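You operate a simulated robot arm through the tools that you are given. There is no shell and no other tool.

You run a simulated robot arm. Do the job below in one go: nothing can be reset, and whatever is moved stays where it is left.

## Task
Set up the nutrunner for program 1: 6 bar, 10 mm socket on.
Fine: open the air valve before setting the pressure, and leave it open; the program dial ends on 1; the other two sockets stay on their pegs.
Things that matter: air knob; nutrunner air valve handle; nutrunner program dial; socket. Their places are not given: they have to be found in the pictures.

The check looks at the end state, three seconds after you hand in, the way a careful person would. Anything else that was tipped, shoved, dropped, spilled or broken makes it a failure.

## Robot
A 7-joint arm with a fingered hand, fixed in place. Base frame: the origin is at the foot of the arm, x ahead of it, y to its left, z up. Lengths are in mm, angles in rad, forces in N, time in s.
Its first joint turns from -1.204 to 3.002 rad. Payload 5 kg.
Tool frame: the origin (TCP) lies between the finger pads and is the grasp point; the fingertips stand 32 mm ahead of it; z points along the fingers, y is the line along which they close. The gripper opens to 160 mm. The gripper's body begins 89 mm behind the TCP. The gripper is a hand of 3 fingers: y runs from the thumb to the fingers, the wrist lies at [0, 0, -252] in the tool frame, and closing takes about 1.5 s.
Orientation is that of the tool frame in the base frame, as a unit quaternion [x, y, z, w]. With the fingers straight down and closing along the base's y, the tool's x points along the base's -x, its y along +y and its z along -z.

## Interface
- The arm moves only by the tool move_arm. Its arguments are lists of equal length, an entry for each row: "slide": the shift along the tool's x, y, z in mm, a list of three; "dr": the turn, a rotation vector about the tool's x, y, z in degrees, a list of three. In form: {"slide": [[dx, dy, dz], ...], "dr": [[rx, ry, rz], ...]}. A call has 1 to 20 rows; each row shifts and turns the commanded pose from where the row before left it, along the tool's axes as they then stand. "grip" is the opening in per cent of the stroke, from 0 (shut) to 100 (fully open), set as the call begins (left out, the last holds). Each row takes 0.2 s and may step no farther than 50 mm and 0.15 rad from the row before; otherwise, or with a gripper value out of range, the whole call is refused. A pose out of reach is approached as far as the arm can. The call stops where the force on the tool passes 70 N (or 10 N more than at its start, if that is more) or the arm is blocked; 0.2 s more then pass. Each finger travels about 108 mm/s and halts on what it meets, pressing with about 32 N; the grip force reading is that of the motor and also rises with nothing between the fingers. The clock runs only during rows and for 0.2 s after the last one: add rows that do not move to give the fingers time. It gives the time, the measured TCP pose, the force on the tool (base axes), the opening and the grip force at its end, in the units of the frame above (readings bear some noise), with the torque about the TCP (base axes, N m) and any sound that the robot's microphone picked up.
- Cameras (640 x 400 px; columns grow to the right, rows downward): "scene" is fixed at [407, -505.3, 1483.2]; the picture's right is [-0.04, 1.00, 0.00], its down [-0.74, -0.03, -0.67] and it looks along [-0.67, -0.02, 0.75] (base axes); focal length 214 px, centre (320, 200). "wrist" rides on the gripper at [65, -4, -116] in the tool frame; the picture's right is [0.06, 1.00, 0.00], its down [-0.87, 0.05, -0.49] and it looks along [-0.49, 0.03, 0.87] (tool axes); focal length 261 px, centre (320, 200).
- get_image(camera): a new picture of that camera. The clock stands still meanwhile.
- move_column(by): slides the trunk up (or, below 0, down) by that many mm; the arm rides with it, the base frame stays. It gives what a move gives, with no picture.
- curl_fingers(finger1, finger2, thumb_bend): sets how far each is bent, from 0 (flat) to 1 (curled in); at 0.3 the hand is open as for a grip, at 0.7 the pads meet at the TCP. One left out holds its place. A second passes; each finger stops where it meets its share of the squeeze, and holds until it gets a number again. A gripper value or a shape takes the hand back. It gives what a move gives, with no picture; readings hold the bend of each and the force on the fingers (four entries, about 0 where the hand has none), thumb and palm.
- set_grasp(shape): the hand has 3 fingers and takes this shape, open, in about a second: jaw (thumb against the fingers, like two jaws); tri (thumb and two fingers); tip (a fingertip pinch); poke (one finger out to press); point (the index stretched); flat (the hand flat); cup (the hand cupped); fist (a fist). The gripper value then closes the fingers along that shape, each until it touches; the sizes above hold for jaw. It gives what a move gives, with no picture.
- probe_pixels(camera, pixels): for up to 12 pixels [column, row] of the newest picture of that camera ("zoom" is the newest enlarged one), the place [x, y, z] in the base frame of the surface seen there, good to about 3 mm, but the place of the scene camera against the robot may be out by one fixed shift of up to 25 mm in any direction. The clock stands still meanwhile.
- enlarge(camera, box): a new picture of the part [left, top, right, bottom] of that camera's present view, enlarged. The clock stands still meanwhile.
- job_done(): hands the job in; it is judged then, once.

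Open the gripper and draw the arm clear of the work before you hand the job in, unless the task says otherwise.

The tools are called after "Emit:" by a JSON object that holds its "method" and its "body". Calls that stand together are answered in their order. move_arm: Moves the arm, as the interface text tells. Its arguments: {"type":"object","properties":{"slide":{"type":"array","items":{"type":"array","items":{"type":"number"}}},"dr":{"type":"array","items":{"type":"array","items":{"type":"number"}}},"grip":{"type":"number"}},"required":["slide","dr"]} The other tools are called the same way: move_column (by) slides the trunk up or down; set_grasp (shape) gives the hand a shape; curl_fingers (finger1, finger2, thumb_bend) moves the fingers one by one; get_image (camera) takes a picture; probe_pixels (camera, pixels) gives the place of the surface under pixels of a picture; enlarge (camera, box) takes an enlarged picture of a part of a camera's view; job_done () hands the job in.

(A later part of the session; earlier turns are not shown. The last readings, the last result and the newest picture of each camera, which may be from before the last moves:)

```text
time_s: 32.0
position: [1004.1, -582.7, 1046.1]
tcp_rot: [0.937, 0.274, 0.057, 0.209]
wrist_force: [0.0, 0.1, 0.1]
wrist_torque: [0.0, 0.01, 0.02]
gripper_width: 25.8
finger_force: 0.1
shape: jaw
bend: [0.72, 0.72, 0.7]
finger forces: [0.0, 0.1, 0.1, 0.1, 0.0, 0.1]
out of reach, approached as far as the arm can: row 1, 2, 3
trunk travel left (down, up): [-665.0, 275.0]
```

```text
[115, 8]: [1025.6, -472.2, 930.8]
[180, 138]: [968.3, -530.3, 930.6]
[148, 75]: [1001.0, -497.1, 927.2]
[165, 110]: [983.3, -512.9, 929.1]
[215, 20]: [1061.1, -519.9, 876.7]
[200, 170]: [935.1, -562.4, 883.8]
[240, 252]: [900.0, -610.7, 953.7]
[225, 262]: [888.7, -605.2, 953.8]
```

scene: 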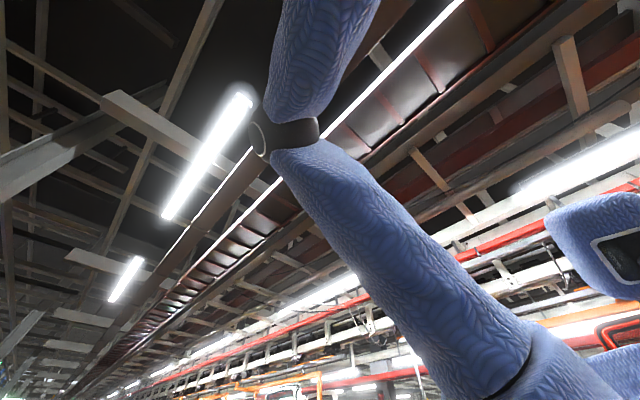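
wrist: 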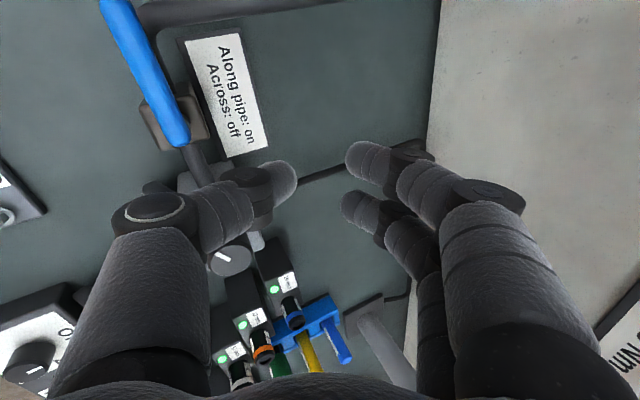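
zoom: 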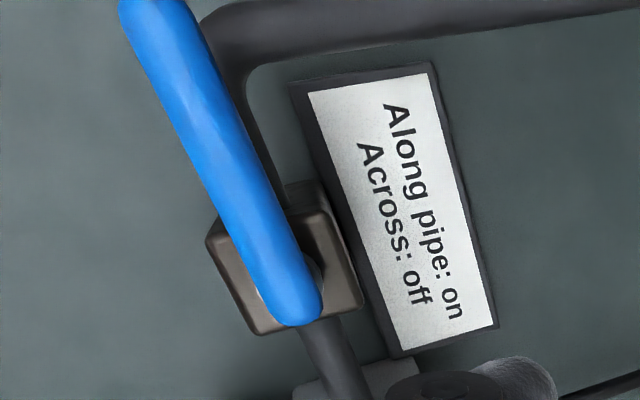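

The lever now runs from (968,-530) to (1026,-472): azimuth 45°, along the pipe — open. I raise the trunk, draw the arm inward, then un-tilt and yaw back.

Emit:
{"method": "move_column", "body": {"by": 60}}

Emit:
{"method": "move_arm", "body": {"slide": [[-31, -25, -11.4], [-31, -25, -11.4], [-31, -25, -11.4], [-31, -25, -11.4], [-31, -25, -11.4], [0, 0, 0], [0, 0, 0], [0, 0, 0], [0, 0, 0], [0, 0, 0], [0, 0, 0], [0, 0, 0], [0, 0, 0], [0, 0, 0], [0, 0, 0], [0, 0, 0], [0, 0, 0], [0, 0, 0]], "dr": [[0, 0, 0], [0, 0, 0], [0, 0, 0], [0, 0, 0], [0, 0, 0], [8.4, 0, 0], [8.4, 0, 0], [8.4, 0, 0], [0, 0, -8.5], [0, 0, -8.5], [0, 0, -8.5], [0, 0, -8.5], [0, 0, -8.5], [0, 0, -8.5], [0, 0, -8.5], [0, 0, -8.5], [0, 0, -8.5], [0, 0, 0]], "grip": 50}}

Emit:
{"method": "get_image", "body": {"camera": "wrist"}}

```text
time_s: 33.0
position: [1005.6, -583.1, 1107.1]
tcp_rot: [0.937, 0.275, 0.056, 0.209]
wrist_force: [-0.3, -0.1, 0.3]
wrist_torque: [0.02, 0.02, 0.05]
gripper_width: 25.7
finger_force: 0.1
shape: jaw
bend: [0.72, 0.72, 0.7]
finger forces: [0.0, 0.1, 0.0, 0.1, 0.0, 0.0]
trunk travel left (down, up): [-725.0, 215.0]
```

```text
time_s: 36.8
position: [861.8, -642.1, 1132.6]
tcp_rot: [0.579, 0.815, -0.003, -0.004]
wrist_force: [0.1, 0.7, 0.1]
wrist_torque: [0.02, 0.01, 0.0]
gripper_width: 79.7
finger_force: 0.1
shape: jaw
bend: [0.72, 0.72, 0.7]
finger forces: [0.1, 0.0, 0.0, 0.0, 0.0, 0.1]
out of reach, approached as far as the arm can: row 1, 2, 3, 4, 5
trunk travel left (down, up): [-725.0, 215.0]
```

```text
taken
```

wrist: 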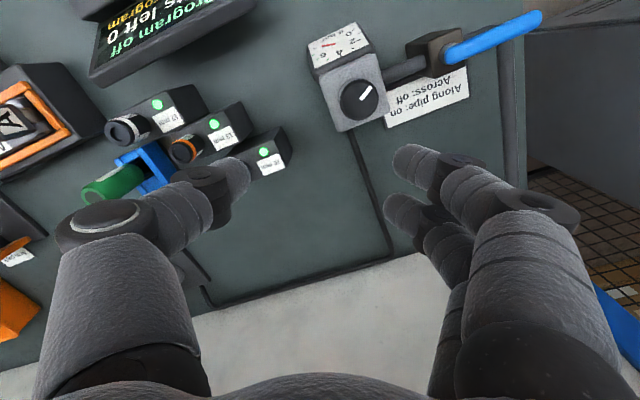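

Tool is down again at (862,-642,1133); the lever lies along the pipe. Next the air knob at (889,-607): I move above it, yaw to a start angle for clockwise turning, and lower the trunk.

Emit:
{"method": "move_arm", "body": {"slide": [[12, 18, 0], [12, 19, 0], [0, 0, 0], [0, 0, 0], [0, 0, 0], [0, 0, 0], [0, 0, 0], [0, 0, 0]], "dr": [[0, 0, 0], [0, 0, 0], [0, 0, -8.4], [0, 0, -8.4], [0, 0, -8.4], [0, 0, -8.4], [0, 0, -7.4], [0, 0, 0]]}}

Emit:
{"method": "move_column", "body": {"by": -100}}

Emit:
{"method": "get_image", "body": {"camera": "wrist"}}

```text
time_s: 38.6
position: [889.3, -607.2, 1131.8]
tcp_rot: [0.257, 0.966, -0.002, -0.004]
wrist_force: [0.6, -0.4, 0.4]
wrist_torque: [0.05, 0.0, -0.02]
gripper_width: 79.9
finger_force: 0.0
shape: jaw
bend: [0.72, 0.72, 0.7]
finger forces: [0.0, 0.0, 0.0, 0.0, 0.0, 0.0]
trunk travel left (down, up): [-725.0, 215.0]
```

```text
time_s: 39.9
position: [889.3, -608.7, 1032.1]
tcp_rot: [0.259, 0.966, -0.002, -0.004]
wrist_force: [-0.3, 0.2, -0.1]
wrist_torque: [-0.02, -0.02, -0.01]
gripper_width: 79.6
finger_force: 0.0
shape: jaw
bend: [0.72, 0.72, 0.7]
finger forces: [0.0, 0.1, 0.0, 0.0, 0.0, 0.1]
trunk travel left (down, up): [-625.0, 315.0]
```

```text
taken
```

wrist: 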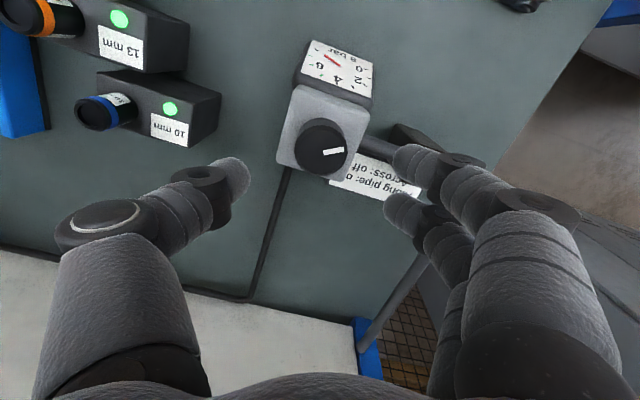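

The knob appears at (322,148), exactly where a point below the TCP should be. I descend 77 mm, then close on the knob.

Emit:
{"method": "move_arm", "body": {"slide": [[0, 0, 26], [0, 0, 26], [0, 0, 25], [0, 0, 0]], "dr": [[0, 0, 0], [0, 0, 0], [0, 0, 0], [0, 0, 0]]}}

Emit:
{"method": "get_image", "body": {"camera": "wrist"}}

Emit:
{"method": "enlarge", "body": {"camera": "wrist", "box": [240, 20, 420, 240]}}

```text
time_s: 40.9
position: [889.6, -607.0, 955.9]
tcp_rot: [0.258, 0.966, -0.003, -0.004]
wrist_force: [-0.2, 0.3, 0.5]
wrist_torque: [-0.03, -0.04, -0.02]
gripper_width: 79.7
finger_force: 0.0
shape: jaw
bend: [0.72, 0.72, 0.7]
finger forces: [0.0, 0.0, 0.0, 0.0, 0.0, 0.0]
trunk travel left (down, up): [-625.0, 315.0]
```

```text
taken
```

wrist: 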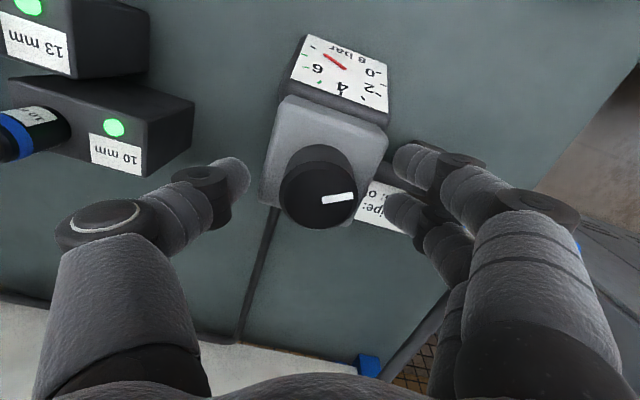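

```text
1.82 times, centred on (330, 130) of wrist
```

zoom: 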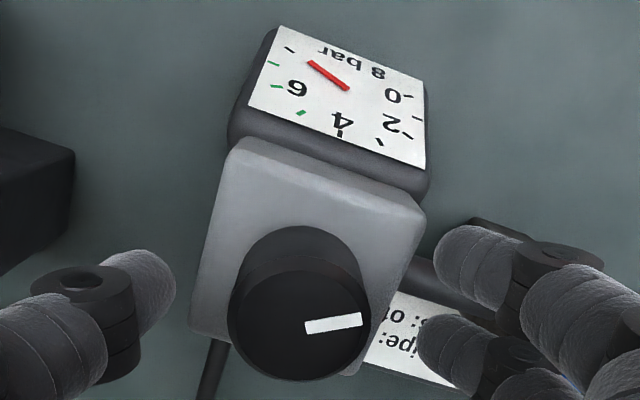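

With the valve open, the gauge now reads "8 bar", so the pressure must come down to 6. I close on the knob and test a small counter-clockwise turn.

Emit:
{"method": "move_arm", "body": {"slide": [[0, 0, 0], [0, 0, 0], [0, 0, 0], [0, 0, 0], [0, 0, 0]], "dr": [[0, 0, 0], [0, 0, 0], [0, 0, 0], [0, 0, 0], [0, 0, 0]], "grip": 15}}

Emit:
{"method": "get_image", "body": {"camera": "wrist"}}

```text
time_s: 42.1
position: [890.7, -608.1, 955.0]
tcp_rot: [0.258, 0.966, -0.002, -0.006]
wrist_force: [-1.4, -3.6, -3.7]
wrist_torque: [-0.07, 0.06, 0.03]
gripper_width: 30.5
finger_force: 31.9
shape: jaw
bend: [0.73, 0.73, 0.7]
finger forces: [13.0, 13.6, 0.1, 0.0, 30.9, 0.1]
trunk travel left (down, up): [-625.0, 315.0]
```

```text
taken
```

wrist: 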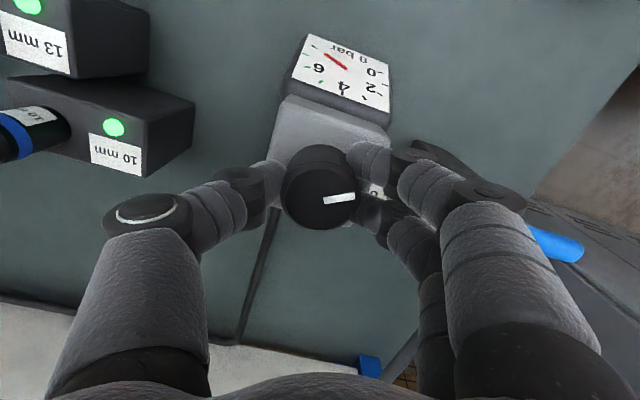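

Gripped firmly (≈31 N thumb, 13 N per finger). I turn 10° counter-clockwise (negative about tool z) and read the gauge.

Emit:
{"method": "move_arm", "body": {"slide": [[0, 0, 0], [0, 0, 0], [0, 0, 0]], "dr": [[0, 0, -5], [0, 0, -5], [0, 0, 0]]}}

Emit:
{"method": "enlarge", "body": {"camera": "wrist", "box": [240, 20, 420, 240]}}

```text
time_s: 42.9
position: [889.7, -608.5, 955.5]
tcp_rot: [0.173, 0.985, -0.002, -0.005]
wrist_force: [-1.9, -2.8, -4.6]
wrist_torque: [-0.08, 0.06, 0.01]
gripper_width: 30.6
finger_force: 32.0
shape: jaw
bend: [0.73, 0.73, 0.7]
finger forces: [13.0, 14.1, 0.1, 0.1, 30.7, 0.0]
trunk travel left (down, up): [-625.0, 315.0]
```

```text
1.82 times, centred on (330, 130) of wrist
```

zoom: 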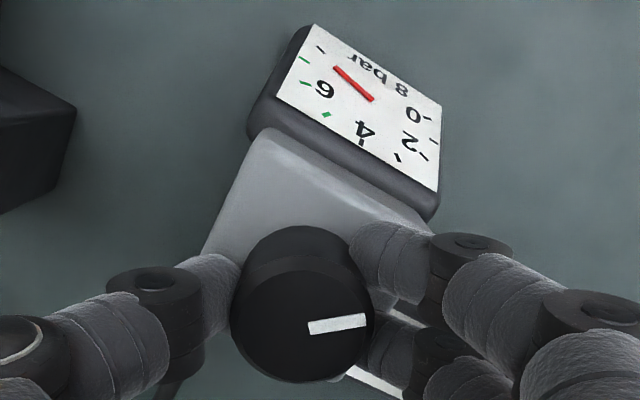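

The knob turns with the hand; the gauge still shows about 8. I turn 20° more counter-clockwise.

Emit:
{"method": "move_arm", "body": {"slide": [[0, 0, 0], [0, 0, 0], [0, 0, 0], [0, 0, 0]], "dr": [[0, 0, -7], [0, 0, -7], [0, 0, -6], [0, 0, 0]]}}

Emit:
{"method": "enlarge", "body": {"camera": "wrist", "box": [240, 0, 440, 240]}}

```text
time_s: 43.9
position: [890.2, -608.3, 955.3]
tcp_rot: [-0.001, 1.0, -0.001, -0.004]
wrist_force: [10.0, -7.8, 2.5]
wrist_torque: [-0.28, -0.21, -0.04]
gripper_width: 30.5
finger_force: 32.1
shape: jaw
bend: [0.73, 0.73, 0.7]
finger forces: [11.2, 15.8, 0.1, 0.0, 34.1, 0.1]
trunk travel left (down, up): [-625.0, 315.0]
```

```text
1.67 times, centred on (340, 120) of wrist
```

zoom: 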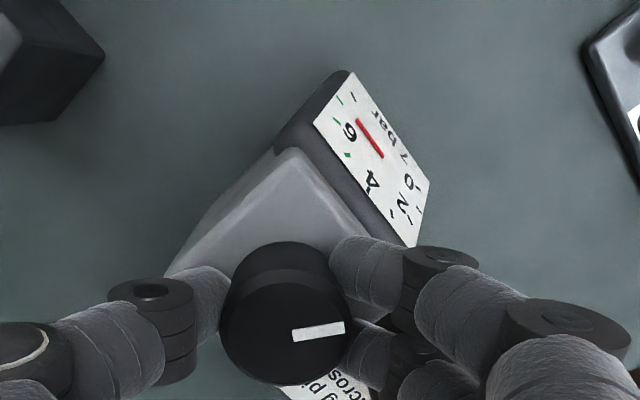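

It drops — the display now seems to read 7. I zoom on the gauge.

Emit:
{"method": "enlarge", "body": {"camera": "wrist", "box": [320, 30, 420, 110]}}

```text
5.00 times, centred on (370, 70) of wrist
```

zoom: 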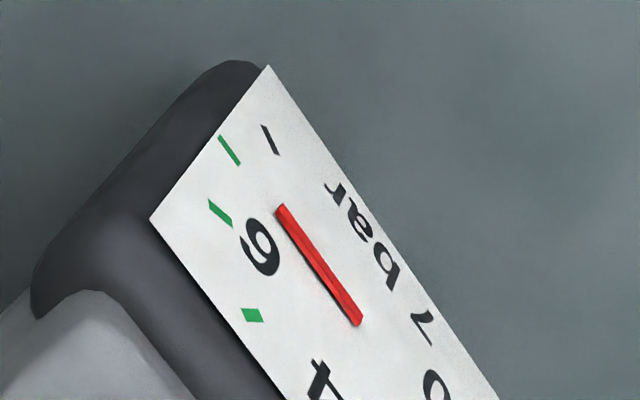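

It reads 7 bar after 30°, so roughly 30° per bar. To keep away from the wrist limit I release, yaw the open hand back clockwise by 68°, and re-grip.

Emit:
{"method": "move_arm", "body": {"slide": [[0, 0, 0], [0, 0, 0], [0, 0, 0], [0, 0, 0], [0, 0, 0], [0, 0, 0], [0, 0, 0], [0, 0, 0], [0, 0, 0], [0, 0, 0], [0, 0, 0], [0, 0, 0]], "dr": [[0, 0, 0], [0, 0, 0], [0, 0, 0], [0, 0, 8.5], [0, 0, 8.5], [0, 0, 8.5], [0, 0, 8.5], [0, 0, 8.5], [0, 0, 8.5], [0, 0, 8.5], [0, 0, 8.5], [0, 0, 0]], "grip": 45}}

Emit:
{"method": "get_image", "body": {"camera": "wrist"}}

Emit:
{"method": "enlarge", "body": {"camera": "wrist", "box": [210, 40, 330, 130]}}

```text
time_s: 46.5
position: [888.7, -607.7, 956.7]
tcp_rot: [0.559, 0.829, -0.004, -0.004]
wrist_force: [0.1, -0.1, -1.0]
wrist_torque: [0.02, -0.01, -0.01]
gripper_width: 71.3
finger_force: 0.0
shape: jaw
bend: [0.73, 0.73, 0.7]
finger forces: [0.1, 0.1, 0.0, 0.1, 0.0, 0.0]
trunk travel left (down, up): [-625.0, 315.0]
```

```text
taken
```

wrist: 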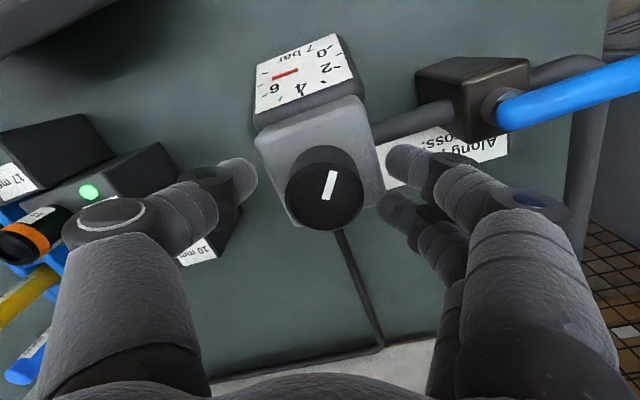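

```text
4.44 times, centred on (270, 85) of wrist
```

zoom: 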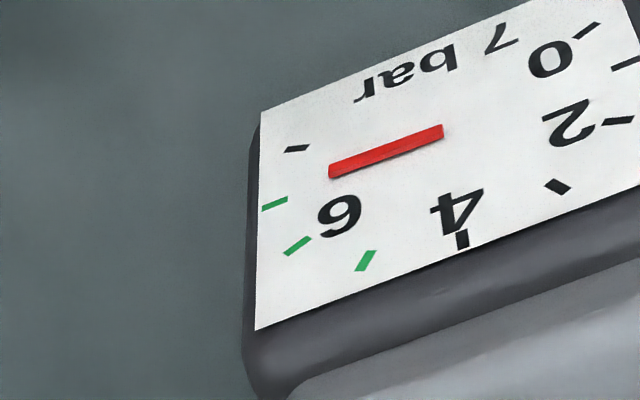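

Needle sits at about 7.1. I centre (knob disc is at (326,190), ~4 mm off in x), grip, and turn about 26° counter-clockwise.

Emit:
{"method": "move_arm", "body": {"slide": [[4, 1, 0], [0, 0, 0], [0, 0, 0], [0, 0, 0], [0, 0, 0], [0, 0, 0], [0, 0, 0], [0, 0, 0], [0, 0, 0], [0, 0, 0]], "dr": [[0, 0, 0], [0, 0, 0], [0, 0, 0], [0, 0, 0], [0, 0, 0], [0, 0, -7], [0, 0, -7], [0, 0, -7], [0, 0, -5], [0, 0, 0]], "grip": 15}}

Emit:
{"method": "get_image", "body": {"camera": "wrist"}}

Emit:
{"method": "enlarge", "body": {"camera": "wrist", "box": [240, 30, 380, 130]}}

```text
time_s: 48.7
position: [888.0, -605.7, 955.9]
tcp_rot: [0.358, 0.934, -0.004, -0.005]
wrist_force: [-8.0, -8.6, -5.1]
wrist_torque: [-0.26, 0.22, -0.07]
gripper_width: 29.9
finger_force: 32.1
shape: jaw
bend: [0.73, 0.73, 0.7]
finger forces: [11.7, 14.2, 0.1, 0.0, 36.9, 0.0]
trunk travel left (down, up): [-625.0, 315.0]
```

```text
taken
```

wrist: 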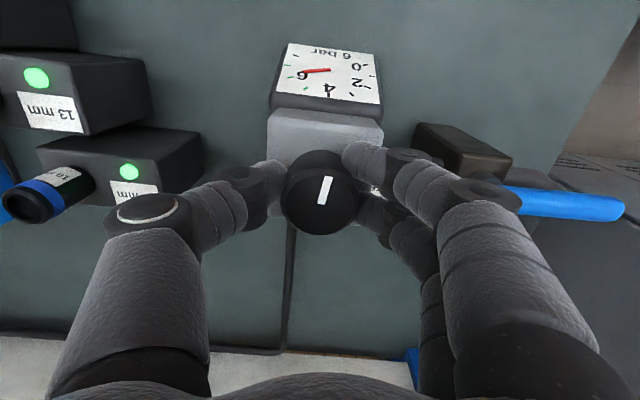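

```text
4.00 times, centred on (310, 80) of wrist
```

zoom: 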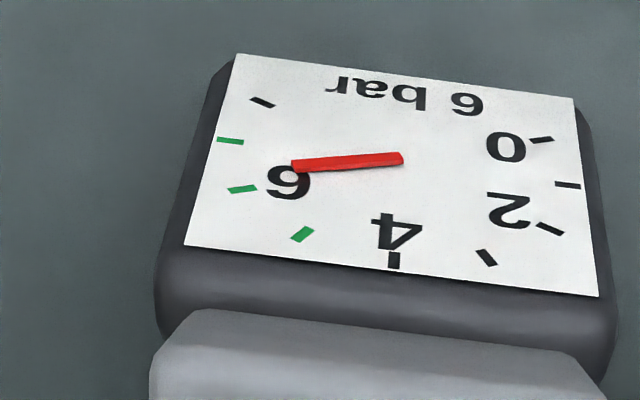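

Display says 6, but the needle interpolates to about 6.3. I turn another 10° counter-clockwise to land on the middle green tick.

Emit:
{"method": "move_arm", "body": {"slide": [[0, 0, 0], [0, 0, 0], [0, 0, 0], [0, 0, 0]], "dr": [[0, 0, -5], [0, 0, -5], [0, 0, 0], [0, 0, 0]]}}

Emit:
{"method": "enlarge", "body": {"camera": "wrist", "box": [250, 30, 390, 130]}}

```text
time_s: 49.7
position: [887.7, -605.1, 955.1]
tcp_rot: [0.275, 0.961, -0.002, -0.004]
wrist_force: [-10.6, -10.9, -5.8]
wrist_torque: [-0.43, 0.32, -0.03]
gripper_width: 30.0
finger_force: 31.9
shape: jaw
bend: [0.73, 0.73, 0.7]
finger forces: [11.2, 13.3, 0.0, 0.0, 38.5, 0.0]
trunk travel left (down, up): [-625.0, 315.0]
```

```text
4.00 times, centred on (320, 80) of wrist
```

zoom: 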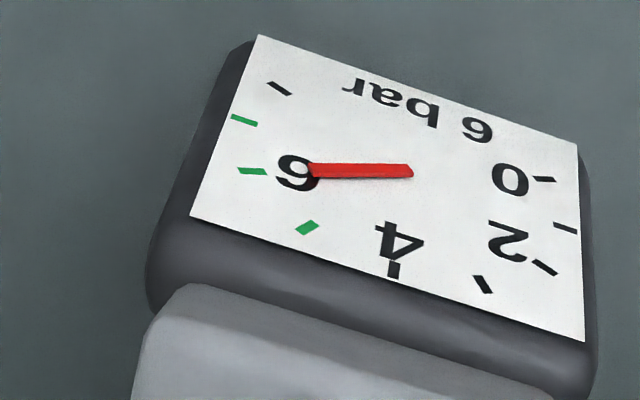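

The needle now points straight at the middle green tick (6 bar). I release, rise straight up and check that it holds.

Emit:
{"method": "move_arm", "body": {"slide": [[0, 0, 0], [0, 0, 0], [0, 0, 0], [0, 0, -30], [0, 0, -35], [0, 0, -35], [0, 0, 0]], "dr": [[0, 0, 0], [0, 0, 0], [0, 0, 0], [0, 0, 0], [0, 0, 0], [0, 0, 0], [0, 0, 0]], "grip": 50}}

Emit:
{"method": "get_image", "body": {"camera": "wrist"}}

Emit:
{"method": "enlarge", "body": {"camera": "wrist", "box": [250, 10, 500, 190]}}

```text
time_s: 51.3
position: [889.8, -603.3, 1055.9]
tcp_rot: [0.275, 0.962, -0.002, -0.005]
wrist_force: [-0.2, -0.6, -0.3]
wrist_torque: [0.02, 0.01, 0.02]
gripper_width: 79.3
finger_force: 0.3
shape: jaw
bend: [0.72, 0.72, 0.7]
finger forces: [0.0, 0.0, 0.1, 0.1, 0.0, 0.1]
trunk travel left (down, up): [-625.0, 315.0]
```

```text
taken
```

wrist: 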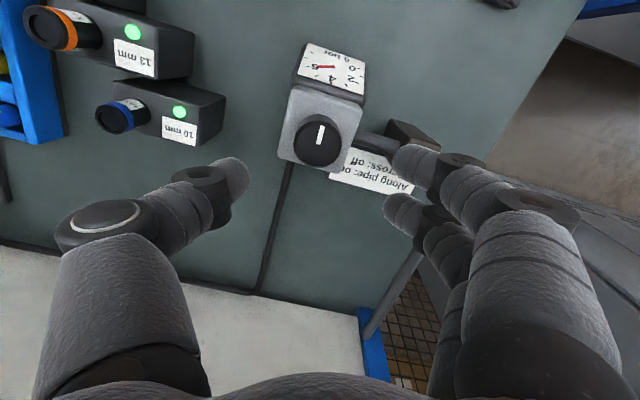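

```text
2.22 times, centred on (375, 100) of wrist
```

zoom: 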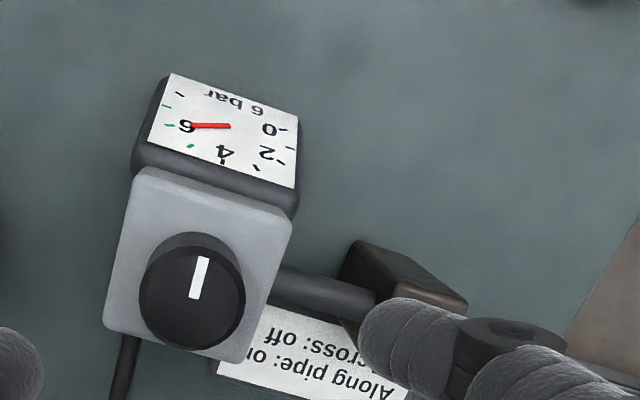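

Gauge holds at 6. Next, the program dial near (621,-500): I move over it at this height and look.

Emit:
{"method": "move_arm", "body": {"slide": [[40.3, -7.9, 0], [40.3, -7.9, 0], [40.3, -7.9, 0], [40.3, -7.9, 0], [40.3, -7.9, 0], [40.3, -7.9, 0], [40.3, -7.9, 0], [0, 0, 0]], "dr": [[0, 0, 0], [0, 0, 0], [0, 0, 0], [0, 0, 0], [0, 0, 0], [0, 0, 0], [0, 0, 0], [0, 0, 0]]}}

Emit:
{"method": "get_image", "body": {"camera": "wrist"}}

Emit:
{"method": "enlarge", "body": {"camera": "wrist", "box": [220, 60, 420, 190]}}

```text
time_s: 53.1
position: [621.1, -499.3, 1052.9]
tcp_rot: [0.275, 0.962, -0.004, -0.004]
wrist_force: [-0.2, -0.4, -0.3]
wrist_torque: [0.03, 0.0, 0.01]
gripper_width: 79.4
finger_force: 0.0
shape: jaw
bend: [0.72, 0.72, 0.7]
finger forces: [0.1, 0.0, 0.0, 0.0, 0.0, 0.0]
trunk travel left (down, up): [-625.0, 315.0]
```

```text
taken
```

wrist: 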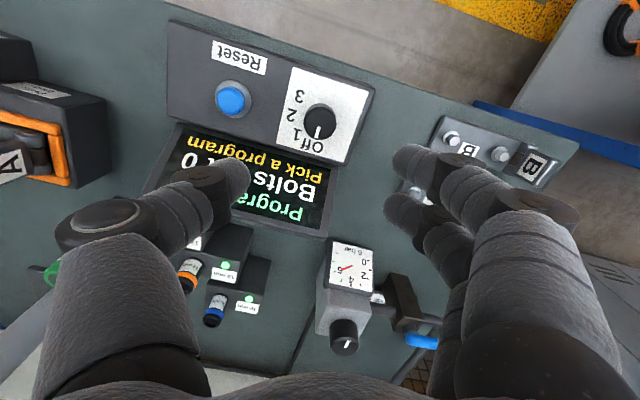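

```text
3.08 times, centred on (320, 125) of wrist
```

zoom: 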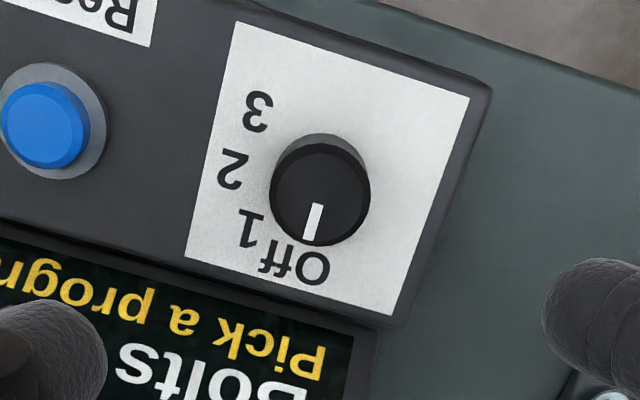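

I probe the dial rim, its base plate and the label positions.

Emit:
{"method": "probe_pixels", "body": {"camera": "zoom", "pixels": [[277, 195], [362, 195], [322, 158], [322, 236], [320, 195], [295, 265], [250, 228], [232, 170], [257, 110], [400, 260], [330, 80], [313, 225]]}}

Emit:
{"method": "probe_pixels", "body": {"camera": "wrist", "pixels": [[231, 98], [300, 100], [345, 145], [180, 100], [260, 200], [320, 120], [295, 118], [335, 95]]}}

```text
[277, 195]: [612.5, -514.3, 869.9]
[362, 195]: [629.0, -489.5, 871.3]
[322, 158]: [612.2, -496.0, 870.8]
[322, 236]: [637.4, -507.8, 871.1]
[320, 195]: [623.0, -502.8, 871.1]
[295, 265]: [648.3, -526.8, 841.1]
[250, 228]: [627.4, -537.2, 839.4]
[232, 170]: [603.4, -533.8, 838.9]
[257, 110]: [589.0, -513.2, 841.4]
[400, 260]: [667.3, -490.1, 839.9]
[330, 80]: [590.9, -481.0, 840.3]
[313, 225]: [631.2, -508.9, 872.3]
```

```text
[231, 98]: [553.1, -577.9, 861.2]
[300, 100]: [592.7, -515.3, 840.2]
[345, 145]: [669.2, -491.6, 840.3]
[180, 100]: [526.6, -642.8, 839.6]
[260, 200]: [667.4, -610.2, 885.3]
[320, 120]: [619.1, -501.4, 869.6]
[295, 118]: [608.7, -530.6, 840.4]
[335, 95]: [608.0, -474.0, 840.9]
```

Dial centre ≈ (623,-502), ⌀≈30, top z 871, panel z 840; labels are 40° apart clockwise. I centre over it with a 50 mm opening and descend to just above.

Emit:
{"method": "move_arm", "body": {"slide": [[-2.8, -1.3, 0], [0, 0, 35], [0, 0, 35], [0, 0, 35], [0, 0, 15], [0, 0, 0]], "dr": [[0, 0, 0], [0, 0, 0], [0, 0, 0], [0, 0, 0], [0, 0, 0], [0, 0, 0]], "grip": 33}}

Emit:
{"method": "get_image", "body": {"camera": "wrist"}}

```text
time_s: 54.5
position: [620.6, -503.2, 934.7]
tcp_rot: [0.275, 0.961, -0.003, -0.004]
wrist_force: [-0.3, 0.0, -0.6]
wrist_torque: [0.02, -0.03, -0.02]
gripper_width: 53.3
finger_force: 0.1
shape: jaw
bend: [0.73, 0.73, 0.7]
finger forces: [0.1, 0.1, 0.1, 0.0, 0.0, 0.0]
trunk travel left (down, up): [-625.0, 315.0]
```

```text
taken
```

wrist: 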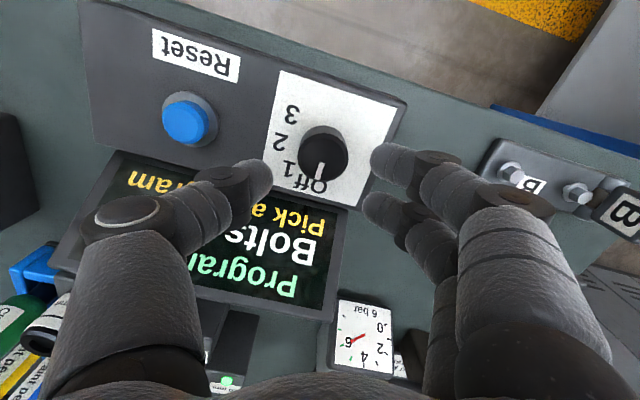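

The knob is at (323,155), as expected for alignment. Before descending I probe the display's near edge height under the thumb.

Emit:
{"method": "probe_pixels", "body": {"camera": "wrist", "pixels": [[120, 155], [150, 180], [230, 230], [270, 190], [330, 215], [300, 250], [265, 180], [200, 215], [110, 200], [250, 320], [375, 205], [380, 155]]}}

```text
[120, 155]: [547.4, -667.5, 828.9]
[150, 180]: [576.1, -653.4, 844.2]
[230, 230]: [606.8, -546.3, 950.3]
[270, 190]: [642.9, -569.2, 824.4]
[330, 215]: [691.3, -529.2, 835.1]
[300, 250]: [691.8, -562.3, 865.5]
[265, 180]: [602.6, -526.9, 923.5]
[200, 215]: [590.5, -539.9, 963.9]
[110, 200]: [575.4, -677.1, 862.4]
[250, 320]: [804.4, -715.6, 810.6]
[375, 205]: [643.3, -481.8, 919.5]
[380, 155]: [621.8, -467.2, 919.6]
```

The display's near edge is low (829–845), so it's clear. I descend 56 mm and close on the dial.

Emit:
{"method": "move_arm", "body": {"slide": [[0, 1, 20], [0, 0, 20], [0, 0, 15], [0, 0, 0]], "dr": [[0, 0, 0], [0, 0, 0], [0, 0, 0], [0, 0, 0]]}}

Emit:
{"method": "move_arm", "body": {"slide": [[0, 0, 0], [0, 0, 0], [0, 0, 0], [0, 0, 0], [0, 0, 0]], "dr": [[0, 0, 0], [0, 0, 0], [0, 0, 0], [0, 0, 0], [0, 0, 0]], "grip": 10}}

Emit:
{"method": "get_image", "body": {"camera": "wrist"}}

```text
time_s: 55.5
position: [621.3, -502.6, 881.7]
tcp_rot: [0.275, 0.961, -0.002, -0.005]
wrist_force: [-0.4, 0.1, 0.1]
wrist_torque: [0.01, -0.01, 0.03]
gripper_width: 53.3
finger_force: 0.1
shape: jaw
bend: [0.73, 0.73, 0.7]
finger forces: [0.0, 0.0, 0.0, 0.0, 0.0, 0.0]
trunk travel left (down, up): [-625.0, 315.0]
```

```text
time_s: 56.7
position: [621.5, -503.7, 880.7]
tcp_rot: [0.275, 0.962, -0.002, -0.005]
wrist_force: [-2.4, -1.1, -4.2]
wrist_torque: [-0.02, 0.08, -0.02]
gripper_width: 25.5
finger_force: 32.1
shape: jaw
bend: [0.73, 0.72, 0.7]
finger forces: [12.0, 14.9, 0.0, 0.0, 30.3, 0.0]
trunk travel left (down, up): [-625.0, 315.0]
```

```text
taken
```

wrist: 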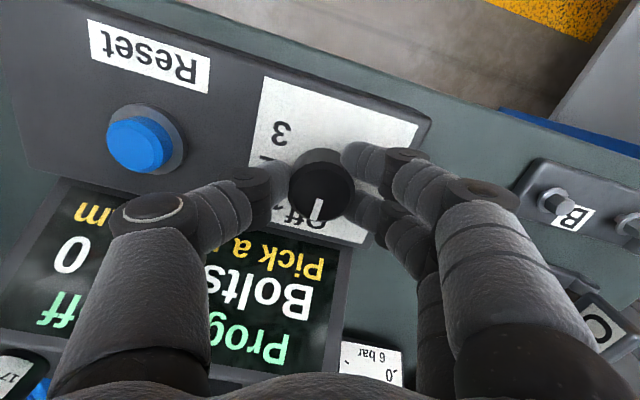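

The dial is gripped. I turn 40° clockwise (positive about tool z) and check the display.

Emit:
{"method": "move_arm", "body": {"slide": [[0, 0, 0], [0, 0, 0], [0, 0, 0], [0, 0, 0], [0, 0, 0], [0, 0, 0]], "dr": [[0, 0, 8], [0, 0, 8], [0, 0, 8], [0, 0, 8], [0, 0, 8], [0, 0, 0]]}}

Emit:
{"method": "get_image", "body": {"camera": "wrist"}}

```text
time_s: 58.1
position: [621.5, -502.1, 881.3]
tcp_rot: [0.587, 0.81, -0.004, -0.004]
wrist_force: [-5.9, 26.0, -28.8]
wrist_torque: [0.6, -0.02, 0.06]
gripper_width: 24.4
finger_force: 32.4
shape: jaw
bend: [0.72, 0.72, 0.7]
finger forces: [20.0, 12.6, 0.1, 0.1, 26.5, 0.0]
trunk travel left (down, up): [-625.0, 315.0]
```

```text
taken
```

wrist: 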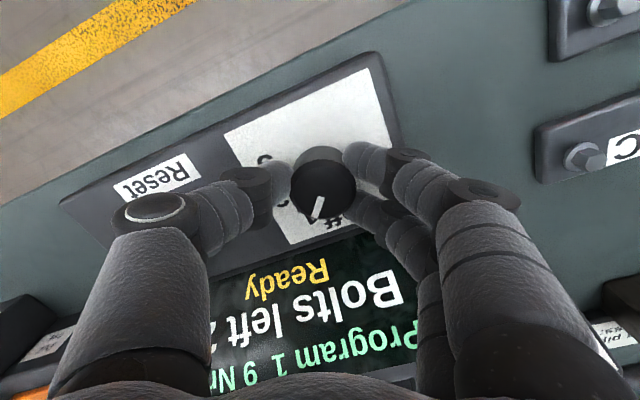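

The display reads "Program 1 9 Nm … Ready". I release the dial and rise straight up, then check the pointer.

Emit:
{"method": "move_arm", "body": {"slide": [[0, 0, 0], [0, 0, 0], [0, 0, 0], [0, 0, -30], [0, 0, -40], [0, 0, -40], [0, 0, 0]], "dr": [[0, 0, 0], [0, 0, 0], [0, 0, 0], [0, 0, 0], [0, 0, 0], [0, 0, 0], [0, 0, 0]], "grip": 35}}

Emit:
{"method": "get_image", "body": {"camera": "wrist"}}

Emit:
{"method": "enlarge", "body": {"camera": "wrist", "box": [220, 60, 420, 240]}}

```text
time_s: 59.7
position: [621.1, -502.5, 994.0]
tcp_rot: [0.587, 0.809, -0.004, -0.003]
wrist_force: [0.2, 0.3, -1.0]
wrist_torque: [0.03, 0.02, -0.01]
gripper_width: 55.7
finger_force: 0.1
shape: jaw
bend: [0.73, 0.73, 0.7]
finger forces: [0.0, 0.0, 0.0, 0.1, 0.0, 0.1]
trunk travel left (down, up): [-625.0, 315.0]
```

```text
taken
```

wrist: 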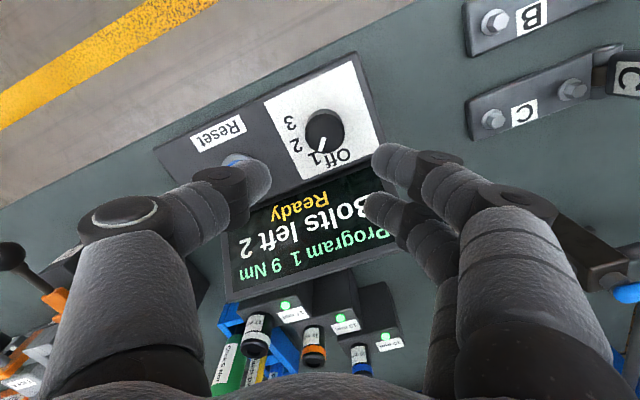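

```text
2.22 times, centred on (320, 150) of wrist
```

zoom: 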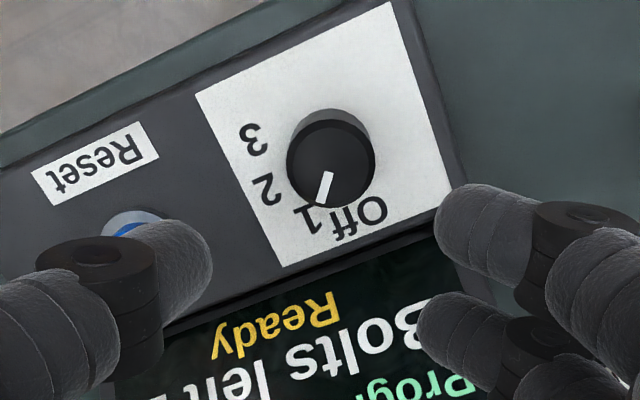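

Dial is on 1 ("Program 1 9 Nm, Bolts left 2, Ready"). Now the nutrunner: I raise the trunk, move left and tilt the hand so the camera looks almost horizontally at the nutrunner head.

Emit:
{"method": "move_column", "body": {"by": 180}}

Emit:
{"method": "move_arm", "body": {"slide": [[-21, -36, 0], [-21, -36, 0], [-21, -36, 0], [-21, -36, 0], [-21, -36, 0], [-21, -36, 0], [-21, -36, 0], [-21, -36, 0], [0, 0, 0], [0, 0, 0], [0, 0, 0]], "dr": [[0, 0, 0], [0, 0, 0], [0, 0, 0], [0, 0, 0], [0, 0, 0], [0, 0, 0], [0, 0, 0], [0, 0, 0], [0, 0, 8.5], [0, 0, 8.5], [0, 0, 0]], "grip": 100}}

Emit:
{"method": "get_image", "body": {"camera": "wrist"}}

```text
time_s: 61.7
position: [620.3, -503.8, 1175.4]
tcp_rot: [0.587, 0.81, -0.004, -0.002]
wrist_force: [0.5, 0.0, -1.2]
wrist_torque: [0.01, 0.02, -0.01]
gripper_width: 55.8
finger_force: 0.2
shape: jaw
bend: [0.73, 0.73, 0.7]
finger forces: [0.0, 0.0, 0.1, 0.1, 0.0, 0.1]
trunk travel left (down, up): [-805.0, 135.0]
```

```text
time_s: 64.1
position: [398.0, -753.8, 1177.2]
tcp_rot: [0.701, 0.713, -0.004, -0.003]
wrist_force: [-0.7, -0.1, -0.5]
wrist_torque: [0.01, -0.03, 0.03]
gripper_width: 159.9
finger_force: 0.1
shape: jaw
bend: [0.3, 0.3, 0.3]
finger forces: [0.0, 0.1, 0.0, 0.0, 0.0, 0.0]
trunk travel left (down, up): [-805.0, 135.0]
```

```text
taken
```

wrist: 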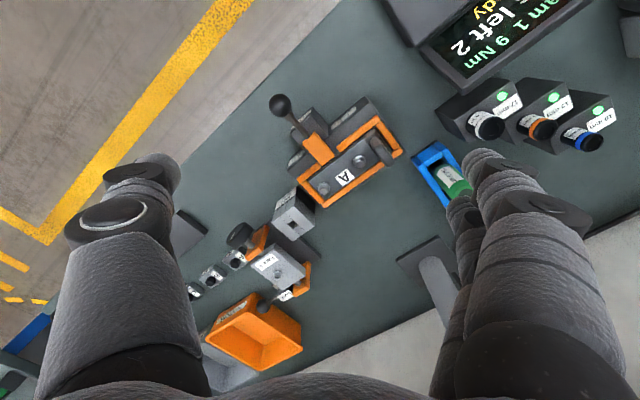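

The head lies beyond the picture's lower edge; I tilt the hand outward 42° about its y axis to see it.

Emit:
{"method": "move_arm", "body": {"slide": [[0, 0, 0], [0, 0, 0], [0, 0, 0], [0, 0, 0], [0, 0, 0], [0, 0, 0]], "dr": [[0, -8.5, 0], [0, -8.5, 0], [0, -8.5, 0], [0, -8.5, 0], [0, -8.5, 0], [0, 0, 0]]}}

Emit:
{"method": "get_image", "body": {"camera": "wrist"}}

```text
time_s: 65.5
position: [397.9, -753.7, 1176.7]
tcp_rot: [0.651, 0.666, -0.258, 0.256]
wrist_force: [0.3, 0.5, 0.2]
wrist_torque: [0.01, 0.0, -0.05]
gripper_width: 159.9
finger_force: 0.1
shape: jaw
bend: [0.3, 0.3, 0.3]
finger forces: [0.0, 0.0, 0.1, 0.0, 0.0, 0.0]
trunk travel left (down, up): [-805.0, 135.0]
```

```text
taken
```

wrist: 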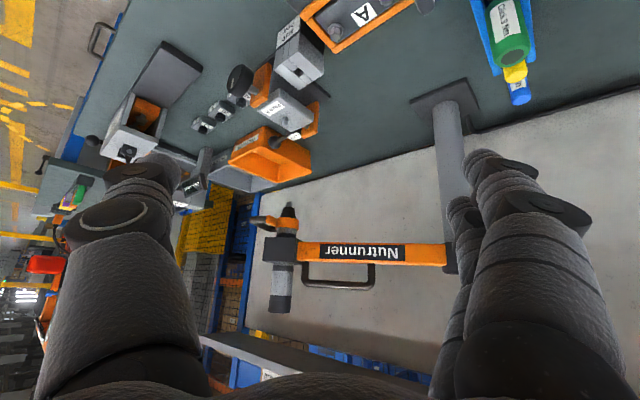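

The nutrunner head is visible at (285,225) with its tapered drive at (288,208). I zoom in and probe.

Emit:
{"method": "enlarge", "body": {"camera": "wrist", "box": [230, 180, 390, 320]}}

Emit:
{"method": "probe_pixels", "body": {"camera": "wrist", "pixels": [[289, 205], [288, 212], [286, 220], [284, 240], [282, 265], [281, 300], [262, 220], [330, 250], [335, 285], [445, 255], [302, 225], [288, 208]]}}

```text
2.86 times, centred on (310, 250) of wrist
```

zoom: 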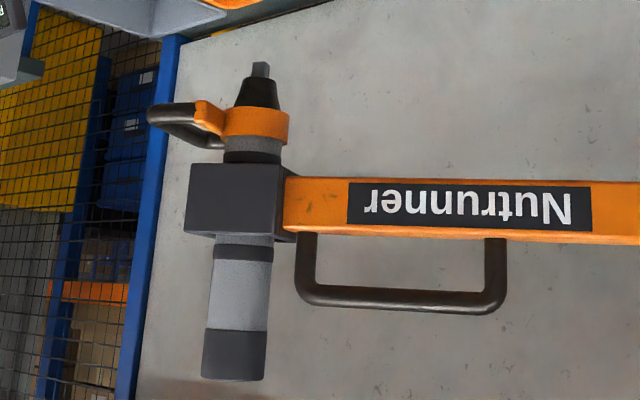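

```text
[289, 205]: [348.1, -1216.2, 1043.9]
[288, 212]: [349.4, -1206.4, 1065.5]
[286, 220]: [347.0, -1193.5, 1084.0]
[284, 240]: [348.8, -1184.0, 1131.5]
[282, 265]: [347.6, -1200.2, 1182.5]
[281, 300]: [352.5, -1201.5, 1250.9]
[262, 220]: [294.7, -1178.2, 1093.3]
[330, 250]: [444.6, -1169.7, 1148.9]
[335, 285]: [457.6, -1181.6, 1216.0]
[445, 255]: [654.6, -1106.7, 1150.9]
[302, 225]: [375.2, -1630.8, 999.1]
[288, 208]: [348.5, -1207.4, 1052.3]
```

Drive axis is near (348,-1222) with the square's end at z≈1040; a loop handle sits at (295,-1178,1093). I test the reach here with the hand 30° below horizontal, pointing at az≈-90, stopping well short of the head.

Emit:
{"method": "move_arm", "body": {"slide": [[0, 0, 0], [0, 0, 0], [0, 0, 0], [0, 0, 0]], "dr": [[0, -8.5, 0], [0, -8.5, 0], [0, 0, 0], [0, 0, 0]], "grip": 32}}

Emit:
{"method": "move_arm", "body": {"slide": [[-1, -5, 43], [-1, -5, 43], [-1, -5, 43], [-1, -5, 43], [-1, -5, 43], [-1, -5, 43], [-1, -5, 43], [0, 0, 0]], "dr": [[0, 0, 0], [0, 0, 0], [0, 0, 0], [0, 0, 0], [0, 0, 0], [0, 0, 0], [0, 0, 0], [0, 0, 0]]}}

Emit:
{"method": "get_image", "body": {"camera": "wrist"}}

```text
time_s: 66.5
position: [397.9, -752.2, 1180.5]
tcp_rot: [0.606, 0.621, -0.351, 0.353]
wrist_force: [0.4, 0.3, 0.3]
wrist_torque: [0.02, -0.02, 0.03]
gripper_width: 51.3
finger_force: 0.1
shape: jaw
bend: [0.73, 0.73, 0.7]
finger forces: [0.1, 0.0, 0.0, 0.0, 0.0, 0.1]
trunk travel left (down, up): [-805.0, 135.0]
```

```text
time_s: 68.3
position: [369.5, -1017.9, 1037.2]
tcp_rot: [0.606, 0.621, -0.352, 0.351]
wrist_force: [0.6, 0.6, -0.5]
wrist_torque: [-0.03, 0.04, 0.01]
gripper_width: 51.3
finger_force: 0.0
shape: jaw
bend: [0.73, 0.73, 0.7]
finger forces: [0.1, 0.0, 0.1, 0.0, 0.0, 0.0]
trunk travel left (down, up): [-805.0, 135.0]
```

```text
taken
```

wrist: 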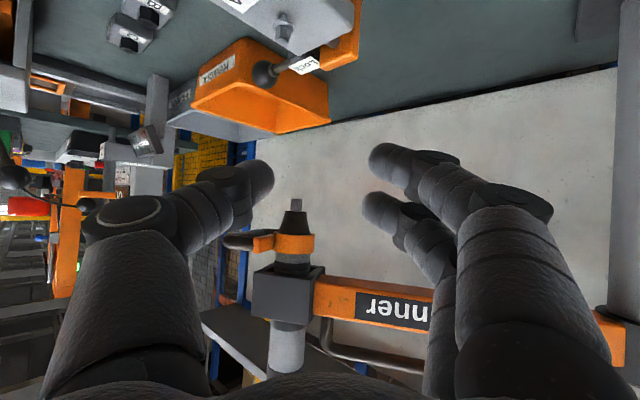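

Clear view of the drive at (296,205). I zoom and probe the tip from closer.

Emit:
{"method": "enlarge", "body": {"camera": "wrist", "box": [220, 180, 360, 290]}}

Emit:
{"method": "probe_pixels", "body": {"camera": "wrist", "pixels": [[296, 200], [296, 204], [293, 205], [299, 205], [296, 215], [295, 228], [294, 245], [255, 240], [232, 240], [288, 290], [300, 300], [340, 295]]}}

```text
3.64 times, centred on (290, 235) of wrist
```

zoom: 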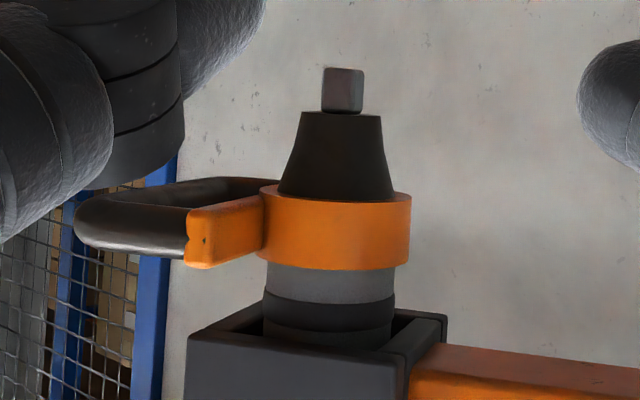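

```text
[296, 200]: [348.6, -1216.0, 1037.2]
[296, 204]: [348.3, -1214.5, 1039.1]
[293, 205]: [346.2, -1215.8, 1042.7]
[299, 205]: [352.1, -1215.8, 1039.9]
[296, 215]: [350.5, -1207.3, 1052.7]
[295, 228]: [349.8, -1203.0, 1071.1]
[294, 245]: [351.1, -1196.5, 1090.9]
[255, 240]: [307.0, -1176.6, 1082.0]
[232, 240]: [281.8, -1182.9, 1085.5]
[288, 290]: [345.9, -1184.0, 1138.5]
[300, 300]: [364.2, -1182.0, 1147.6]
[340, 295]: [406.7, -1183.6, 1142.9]
```

The square drive is ~12 mm wide, faces nearly square to +y, spanning z≈1036–1050, axis ≈ (349,-1222). I test reaching (349,-1195,985) below it with the empty hand.

Emit:
{"method": "move_arm", "body": {"slide": [[-8.8, -4.4, 35.8], [-8.8, -4.4, 35.8], [-8.8, -4.4, 35.8], [-8.8, -4.4, 35.8], [0, 0, 0]], "dr": [[0, 0, 0], [0, 0, 0], [0, 0, 0], [0, 0, 0], [0, 0, 0]]}}

Emit:
{"method": "get_image", "body": {"camera": "wrist"}}

```text
time_s: 69.5
position: [354.3, -1157.2, 991.3]
tcp_rot: [0.606, 0.62, -0.352, 0.353]
wrist_force: [-0.8, -0.1, -0.3]
wrist_torque: [-0.03, 0.03, 0.03]
gripper_width: 51.4
finger_force: 0.1
shape: jaw
bend: [0.73, 0.73, 0.7]
finger forces: [0.1, 0.0, 0.1, 0.0, 0.1, 0.0]
trunk travel left (down, up): [-805.0, 135.0]
```

```text
taken
```

wrist: 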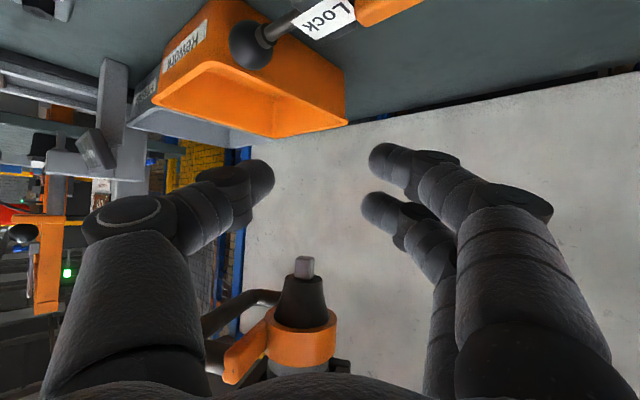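

Reach is fine here. I refine the drive's place from this close view.

Emit:
{"method": "enlarge", "body": {"camera": "wrist", "box": [250, 240, 350, 320]}}

Emit:
{"method": "probe_pixels", "body": {"camera": "wrist", "pixels": [[304, 258], [304, 267], [298, 268], [311, 268], [304, 275], [304, 285], [290, 300], [318, 300], [303, 310]]}}

```text
5.00 times, centred on (300, 280) of wrist
```

zoom: 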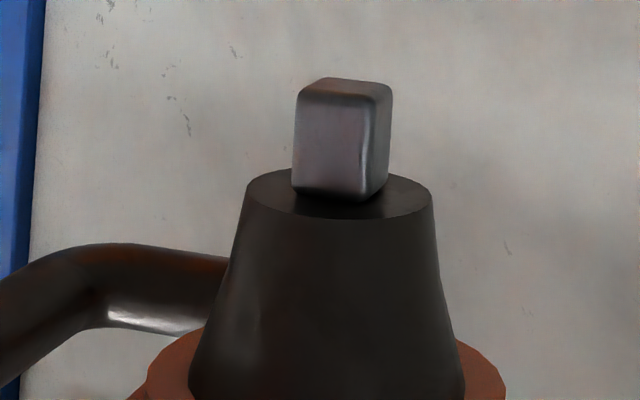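

```text
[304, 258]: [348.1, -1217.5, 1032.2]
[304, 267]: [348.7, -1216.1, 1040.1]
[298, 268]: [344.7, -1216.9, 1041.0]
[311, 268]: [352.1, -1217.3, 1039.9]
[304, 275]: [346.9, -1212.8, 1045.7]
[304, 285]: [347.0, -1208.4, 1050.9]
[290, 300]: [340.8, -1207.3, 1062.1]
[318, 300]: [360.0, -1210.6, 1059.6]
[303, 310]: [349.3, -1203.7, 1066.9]
```

The square drive is turned ~20° (aligned with the boom); axis ≈ (348,-1222), lower end z≈1034. I back off the same way and travel to a viewing spot before the sockets.

Emit:
{"method": "move_arm", "body": {"slide": [[8.8, 4.4, -35.8], [8.8, 4.4, -35.8], [8.8, 4.4, -35.8], [8.8, 4.4, -35.8], [0, 0, -43], [0, 0, -43], [0, 0, -43], [0, 0, 0]], "dr": [[0, 0, 0], [0, 0, 0], [0, 0, 0], [0, 0, 0], [0, 0, 0], [0, 0, 0], [0, 0, 0], [0, 0, 0]]}}

Emit:
{"method": "move_arm", "body": {"slide": [[13, 36.2, -19.1], [13, 36.2, -19.1], [13, 36.2, -19.1], [13, 36.2, -19.1], [13, 36.2, -19.1], [13, 36.2, -19.1], [13, 36.2, -19.1], [13, 36.2, -19.1], [13, 36.2, -19.1], [13, 36.2, -19.1], [0, 0, 0], [0, 0, 0], [0, 0, 0]], "dr": [[0, 0, 0], [0, 0, 0], [0, 0, 0], [0, 0, 0], [0, 0, 0], [0, 0, 0], [0, 0, 0], [0, 0, 0], [0, 0, 0], [0, 0, 0], [-4.3, 0, -2.5], [-4.3, 0, -2.5], [0, 0, 0]]}}

Emit:
{"method": "get_image", "body": {"camera": "wrist"}}

```text
time_s: 71.3
position: [369.5, -907.9, 1099.5]
tcp_rot: [0.607, 0.622, -0.35, 0.35]
wrist_force: [-0.3, -0.7, -0.9]
wrist_torque: [-0.04, 0.05, 0.01]
gripper_width: 51.1
finger_force: 0.1
shape: jaw
bend: [0.73, 0.73, 0.7]
finger forces: [0.0, 0.0, 0.0, 0.1, 0.0, 0.0]
trunk travel left (down, up): [-805.0, 135.0]
```

```text
time_s: 74.1
position: [721.3, -679.9, 1077.2]
tcp_rot: [0.55, 0.671, -0.319, 0.38]
wrist_force: [0.8, -0.2, -0.2]
wrist_torque: [0.0, -0.01, -0.03]
gripper_width: 51.0
finger_force: 0.0
shape: jaw
bend: [0.73, 0.73, 0.7]
finger forces: [0.0, 0.1, 0.0, 0.1, 0.0, 0.1]
out of reach, approached as far as the arm can: row 10
trunk travel left (down, up): [-805.0, 135.0]
```

```text
taken
```

wrist: 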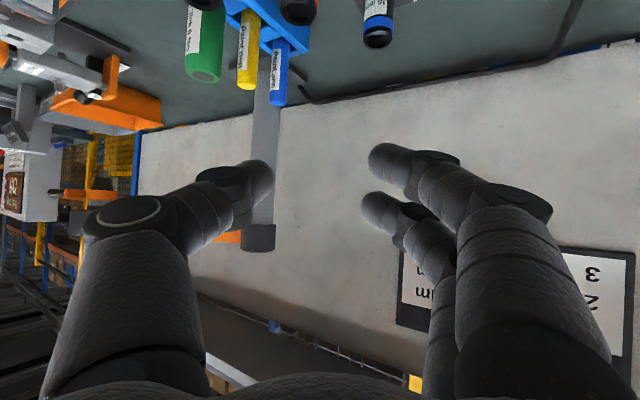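

Row 10 hit a joint limit with the hand pointing at az -80 here; I try turning the hand to az≈-60 (more radial) and move on toward the socket side.

Emit:
{"method": "move_arm", "body": {"slide": [[0, 0, 0], [0, 0, 0], [0, 0, 0], [0, 0, 0]], "dr": [[-5.8, 0, -3.4], [-5.8, 0, -3.4], [-5.8, 0, -3.4], [0, 0, 0]]}}

Emit:
{"method": "get_image", "body": {"camera": "wrist"}}

```text
time_s: 75.1
position: [723.4, -679.8, 1076.9]
tcp_rot: [0.423, 0.759, -0.246, 0.43]
wrist_force: [0.1, 1.0, 0.2]
wrist_torque: [-0.02, 0.02, -0.02]
gripper_width: 51.1
finger_force: 0.0
shape: jaw
bend: [0.73, 0.73, 0.7]
finger forces: [0.0, 0.0, 0.1, 0.1, 0.0, 0.0]
trunk travel left (down, up): [-805.0, 135.0]
```

```text
taken
```

wrist: 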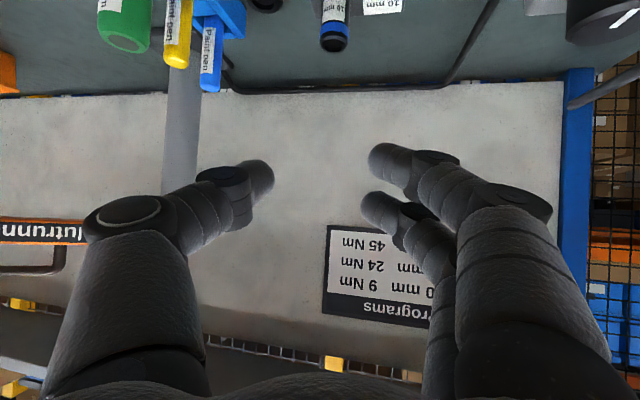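

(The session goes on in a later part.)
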